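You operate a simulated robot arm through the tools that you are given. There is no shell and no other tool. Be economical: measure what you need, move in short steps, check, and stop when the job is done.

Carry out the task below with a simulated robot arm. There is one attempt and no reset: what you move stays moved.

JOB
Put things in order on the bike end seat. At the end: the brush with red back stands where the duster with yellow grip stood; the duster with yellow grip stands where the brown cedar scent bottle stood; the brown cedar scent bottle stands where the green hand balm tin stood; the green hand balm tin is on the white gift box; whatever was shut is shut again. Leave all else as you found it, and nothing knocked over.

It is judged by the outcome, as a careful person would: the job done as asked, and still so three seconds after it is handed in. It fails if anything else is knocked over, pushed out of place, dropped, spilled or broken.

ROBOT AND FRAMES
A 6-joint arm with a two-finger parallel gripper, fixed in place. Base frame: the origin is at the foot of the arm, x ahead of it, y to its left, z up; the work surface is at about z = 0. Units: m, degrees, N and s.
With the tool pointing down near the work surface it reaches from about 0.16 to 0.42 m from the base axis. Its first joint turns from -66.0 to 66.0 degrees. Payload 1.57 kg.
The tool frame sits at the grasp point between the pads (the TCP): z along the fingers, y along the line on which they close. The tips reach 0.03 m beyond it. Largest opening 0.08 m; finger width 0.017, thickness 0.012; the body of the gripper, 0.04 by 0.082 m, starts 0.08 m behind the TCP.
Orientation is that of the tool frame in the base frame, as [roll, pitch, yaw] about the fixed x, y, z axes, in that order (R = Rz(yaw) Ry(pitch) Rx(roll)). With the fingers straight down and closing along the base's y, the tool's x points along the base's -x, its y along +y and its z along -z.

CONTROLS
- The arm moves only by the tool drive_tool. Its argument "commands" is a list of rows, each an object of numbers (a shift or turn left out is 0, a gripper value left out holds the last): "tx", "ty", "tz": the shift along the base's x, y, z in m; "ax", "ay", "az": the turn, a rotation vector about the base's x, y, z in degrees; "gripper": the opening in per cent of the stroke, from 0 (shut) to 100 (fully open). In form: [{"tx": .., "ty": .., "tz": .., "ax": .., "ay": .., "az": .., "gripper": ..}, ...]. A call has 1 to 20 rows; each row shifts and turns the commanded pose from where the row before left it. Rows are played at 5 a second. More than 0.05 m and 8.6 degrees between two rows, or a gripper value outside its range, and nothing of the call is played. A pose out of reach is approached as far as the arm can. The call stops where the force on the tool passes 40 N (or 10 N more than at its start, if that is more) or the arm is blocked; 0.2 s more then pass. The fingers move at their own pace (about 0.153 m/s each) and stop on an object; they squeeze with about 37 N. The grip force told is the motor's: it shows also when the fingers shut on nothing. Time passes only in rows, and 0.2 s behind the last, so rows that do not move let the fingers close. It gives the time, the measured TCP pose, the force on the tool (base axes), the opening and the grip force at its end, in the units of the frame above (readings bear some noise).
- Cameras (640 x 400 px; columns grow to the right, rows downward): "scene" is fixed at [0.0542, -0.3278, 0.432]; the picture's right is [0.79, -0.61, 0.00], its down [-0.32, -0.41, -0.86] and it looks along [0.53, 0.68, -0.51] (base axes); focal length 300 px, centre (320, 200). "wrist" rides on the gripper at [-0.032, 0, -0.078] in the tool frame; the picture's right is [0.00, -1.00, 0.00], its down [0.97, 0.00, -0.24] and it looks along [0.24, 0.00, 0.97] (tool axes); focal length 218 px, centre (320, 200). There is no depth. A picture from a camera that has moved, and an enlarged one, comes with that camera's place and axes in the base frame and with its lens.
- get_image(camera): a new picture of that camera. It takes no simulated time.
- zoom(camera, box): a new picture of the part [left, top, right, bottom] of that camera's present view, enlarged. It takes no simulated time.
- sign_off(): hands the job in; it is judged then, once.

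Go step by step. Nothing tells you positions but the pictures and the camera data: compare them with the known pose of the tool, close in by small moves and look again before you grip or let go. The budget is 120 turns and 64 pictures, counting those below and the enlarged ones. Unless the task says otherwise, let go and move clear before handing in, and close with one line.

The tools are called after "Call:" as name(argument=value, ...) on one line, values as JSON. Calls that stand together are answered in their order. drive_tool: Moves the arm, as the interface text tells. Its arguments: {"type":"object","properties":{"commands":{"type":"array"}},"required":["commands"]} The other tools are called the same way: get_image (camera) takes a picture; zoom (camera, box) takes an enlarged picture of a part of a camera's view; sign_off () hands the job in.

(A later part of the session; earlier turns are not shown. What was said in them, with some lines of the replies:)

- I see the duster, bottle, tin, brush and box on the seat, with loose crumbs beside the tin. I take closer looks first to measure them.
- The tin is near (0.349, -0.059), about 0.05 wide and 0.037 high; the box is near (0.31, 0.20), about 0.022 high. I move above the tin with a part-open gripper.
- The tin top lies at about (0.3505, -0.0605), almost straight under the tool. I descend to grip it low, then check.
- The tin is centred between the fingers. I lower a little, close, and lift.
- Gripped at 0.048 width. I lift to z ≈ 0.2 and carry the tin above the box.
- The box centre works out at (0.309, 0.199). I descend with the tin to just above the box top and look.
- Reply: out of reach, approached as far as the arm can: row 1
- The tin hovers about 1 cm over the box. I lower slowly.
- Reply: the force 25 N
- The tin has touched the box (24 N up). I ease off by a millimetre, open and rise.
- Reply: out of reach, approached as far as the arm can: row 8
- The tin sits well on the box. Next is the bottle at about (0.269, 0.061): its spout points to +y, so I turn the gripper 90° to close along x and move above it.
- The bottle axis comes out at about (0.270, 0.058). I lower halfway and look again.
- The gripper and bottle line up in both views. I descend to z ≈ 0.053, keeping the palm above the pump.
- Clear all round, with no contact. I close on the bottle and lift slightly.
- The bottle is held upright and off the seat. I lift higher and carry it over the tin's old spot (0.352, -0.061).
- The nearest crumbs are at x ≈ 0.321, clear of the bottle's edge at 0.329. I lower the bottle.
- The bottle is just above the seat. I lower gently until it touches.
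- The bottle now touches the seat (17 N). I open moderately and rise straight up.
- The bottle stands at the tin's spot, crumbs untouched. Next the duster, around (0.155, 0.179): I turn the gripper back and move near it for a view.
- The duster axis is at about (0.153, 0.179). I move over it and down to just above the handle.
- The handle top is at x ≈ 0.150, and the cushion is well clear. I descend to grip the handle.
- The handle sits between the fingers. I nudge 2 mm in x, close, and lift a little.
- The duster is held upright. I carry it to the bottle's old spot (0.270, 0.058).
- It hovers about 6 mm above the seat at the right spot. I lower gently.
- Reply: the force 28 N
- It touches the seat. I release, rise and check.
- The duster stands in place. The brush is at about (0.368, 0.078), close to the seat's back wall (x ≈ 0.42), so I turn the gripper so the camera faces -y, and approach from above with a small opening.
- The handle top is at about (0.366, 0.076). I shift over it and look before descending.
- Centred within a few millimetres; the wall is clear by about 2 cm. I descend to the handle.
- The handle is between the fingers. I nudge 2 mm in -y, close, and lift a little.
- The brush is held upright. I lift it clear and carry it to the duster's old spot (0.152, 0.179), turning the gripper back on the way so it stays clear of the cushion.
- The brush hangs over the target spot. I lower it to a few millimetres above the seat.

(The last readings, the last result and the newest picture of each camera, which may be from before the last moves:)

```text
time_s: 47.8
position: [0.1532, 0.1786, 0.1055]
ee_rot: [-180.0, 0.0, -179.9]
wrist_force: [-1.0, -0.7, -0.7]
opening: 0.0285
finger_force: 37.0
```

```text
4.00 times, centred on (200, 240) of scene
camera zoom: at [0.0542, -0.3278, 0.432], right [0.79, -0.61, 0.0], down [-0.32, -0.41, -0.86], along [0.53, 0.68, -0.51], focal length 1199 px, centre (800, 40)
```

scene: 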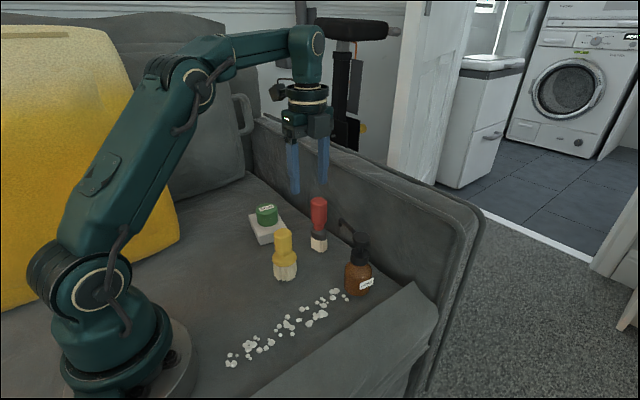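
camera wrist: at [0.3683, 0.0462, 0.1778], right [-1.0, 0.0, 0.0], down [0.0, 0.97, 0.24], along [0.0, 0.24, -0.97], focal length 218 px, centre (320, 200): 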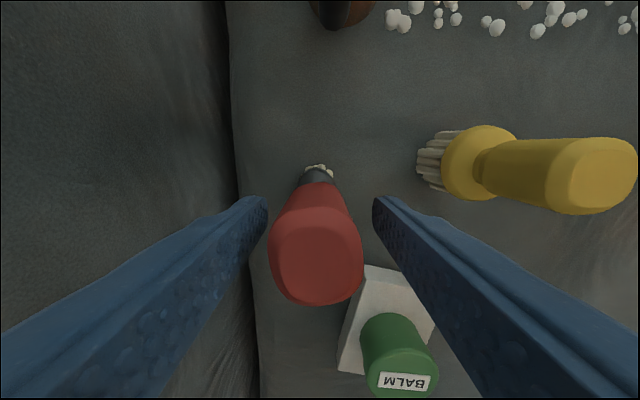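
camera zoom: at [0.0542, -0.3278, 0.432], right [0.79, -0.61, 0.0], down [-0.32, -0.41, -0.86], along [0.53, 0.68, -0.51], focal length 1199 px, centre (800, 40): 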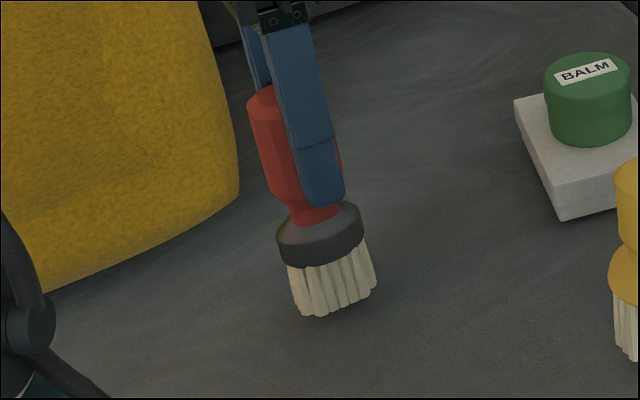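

The brush may be slightly tilted in the grip. I check with the wrist view.

Call:
get_image(camera="wrist")

Call:
zoom(camera="scene", box=[170, 200, 240, 280])

```text
20 pictures are left
camera wrist: at [0.1839, 0.1786, 0.1833], right [0.0, -1.0, 0.0], down [-0.97, 0.0, 0.24], along [-0.24, 0.0, -0.97], focal length 218 px, centre (320, 200)
```

wrist: 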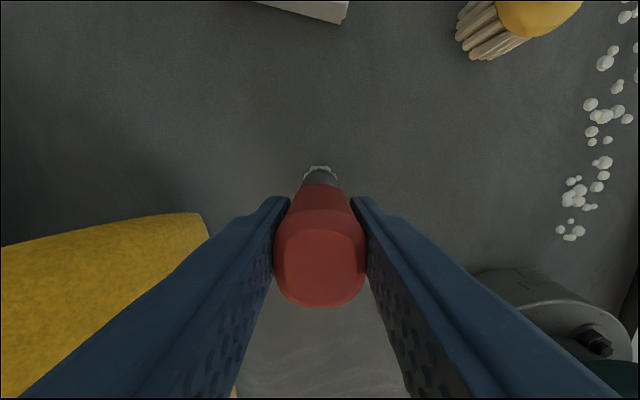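

```text
5.00 times, centred on (205, 240) of scene
camera zoom: at [0.0542, -0.3278, 0.432], right [0.79, -0.61, 0.0], down [-0.32, -0.41, -0.86], along [0.53, 0.68, -0.51], focal length 1499 px, centre (895, 0)
```

zoom: 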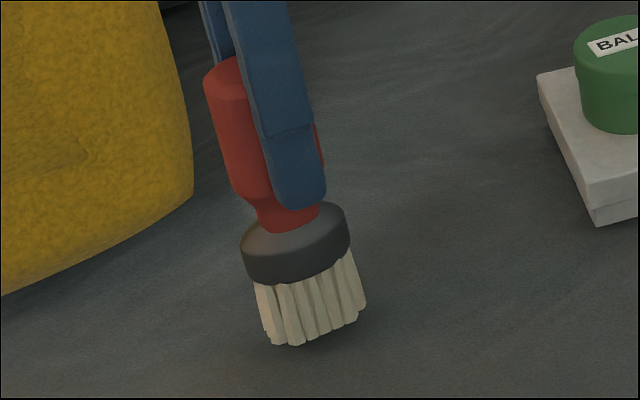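

Edge directions match true vertical in both views, so the brush is upright. I lower it gently.

Call:
drive_tool(commands=[{"tz": -0.002}, {"tz": -0.002}, {}])

```text
time_s: 48.6
position: [0.1517, 0.1788, 0.1014]
ee_rot: [180.0, 0.1, 179.9]
wrist_force: [-0.8, 0.1, -1.2]
opening: 0.0281
finger_force: 36.7
```

Call:
drive_tool(commands=[{"tz": -0.0015}, {}])

```text
time_s: 49.2
position: [0.1524, 0.1784, 0.1005]
ee_rot: [-179.9, 0.0, -179.9]
wrist_force: [0.9, 0.6, -0.9]
opening: 0.0282
finger_force: 37.2
```

Call:
drive_tool(commands=[{"tz": -0.0012}, {}])

```text
time_s: 49.8
position: [0.1529, 0.1787, 0.0999]
ee_rot: [179.8, 0.1, 180.0]
wrist_force: [-5.6, -1.8, 27.7]
opening: 0.0284
finger_force: 36.9
```

The brush is down on the seat. I ease off, open and rise away.

Call:
drive_tool(commands=[{"tz": 0.0008}, {"gripper": 75}, {}, {"tz": 0.02}, {"tz": 0.03}, {"tz": 0.03}, {"tz": 0.03}, {}, {}])

Call:
get_image(camera="scene")

Call:
zoom(camera="scene", box=[170, 180, 410, 330])

Call:
get_image(camera="wrist")

```text
time_s: 51.8
position: [0.1515, 0.1792, 0.211]
ee_rot: [-180.0, 0.2, 180.0]
wrist_force: [-0.4, 0.0, -0.3]
opening: 0.06
finger_force: 0.1
```

```text
18 pictures are left
```

scene: 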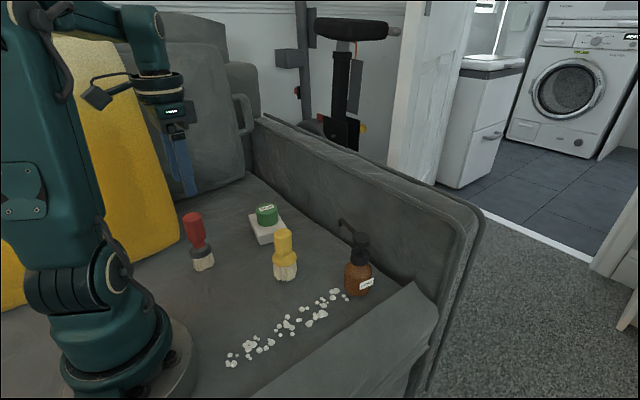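

```text
2.67 times, centred on (290, 255) of scene
camera zoom: at [0.0542, -0.3278, 0.432], right [0.79, -0.61, 0.0], down [-0.32, -0.41, -0.86], along [0.53, 0.68, -0.51], focal length 799 px, centre (400, 53)
```

zoom: 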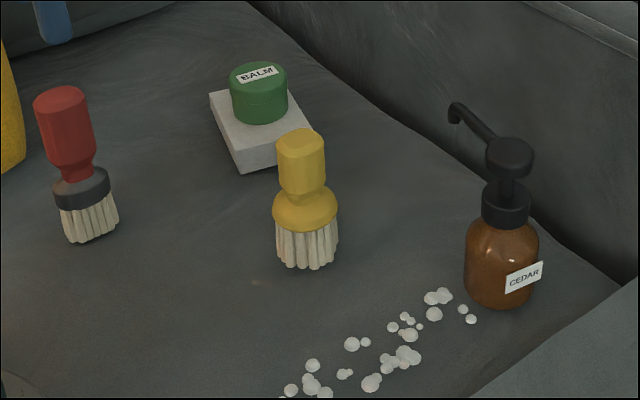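

```text
16 pictures are left
camera wrist: at [0.1837, 0.1792, 0.2877], right [0.0, -1.0, 0.0], down [-0.97, 0.0, 0.24], along [-0.24, 0.0, -0.97], focal length 218 px, centre (320, 200)
```

wrist: 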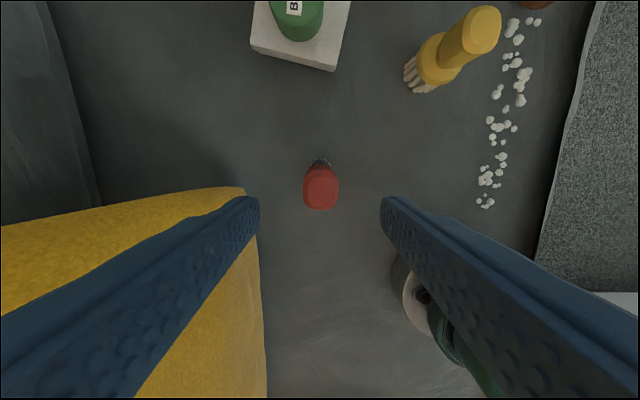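

Everything stands upright at its target, the crumbs and box are undisturbed, and nothing was opened. The gripper is clear, so I hand in.

Call:
sign_off()

```text
The job is handed in.
```

The job is done and handed in: the balm tin is on the gift box, and the cedar bottle, duster and brush each stand upright at the spots you named. Nothing was opened or knocked over.
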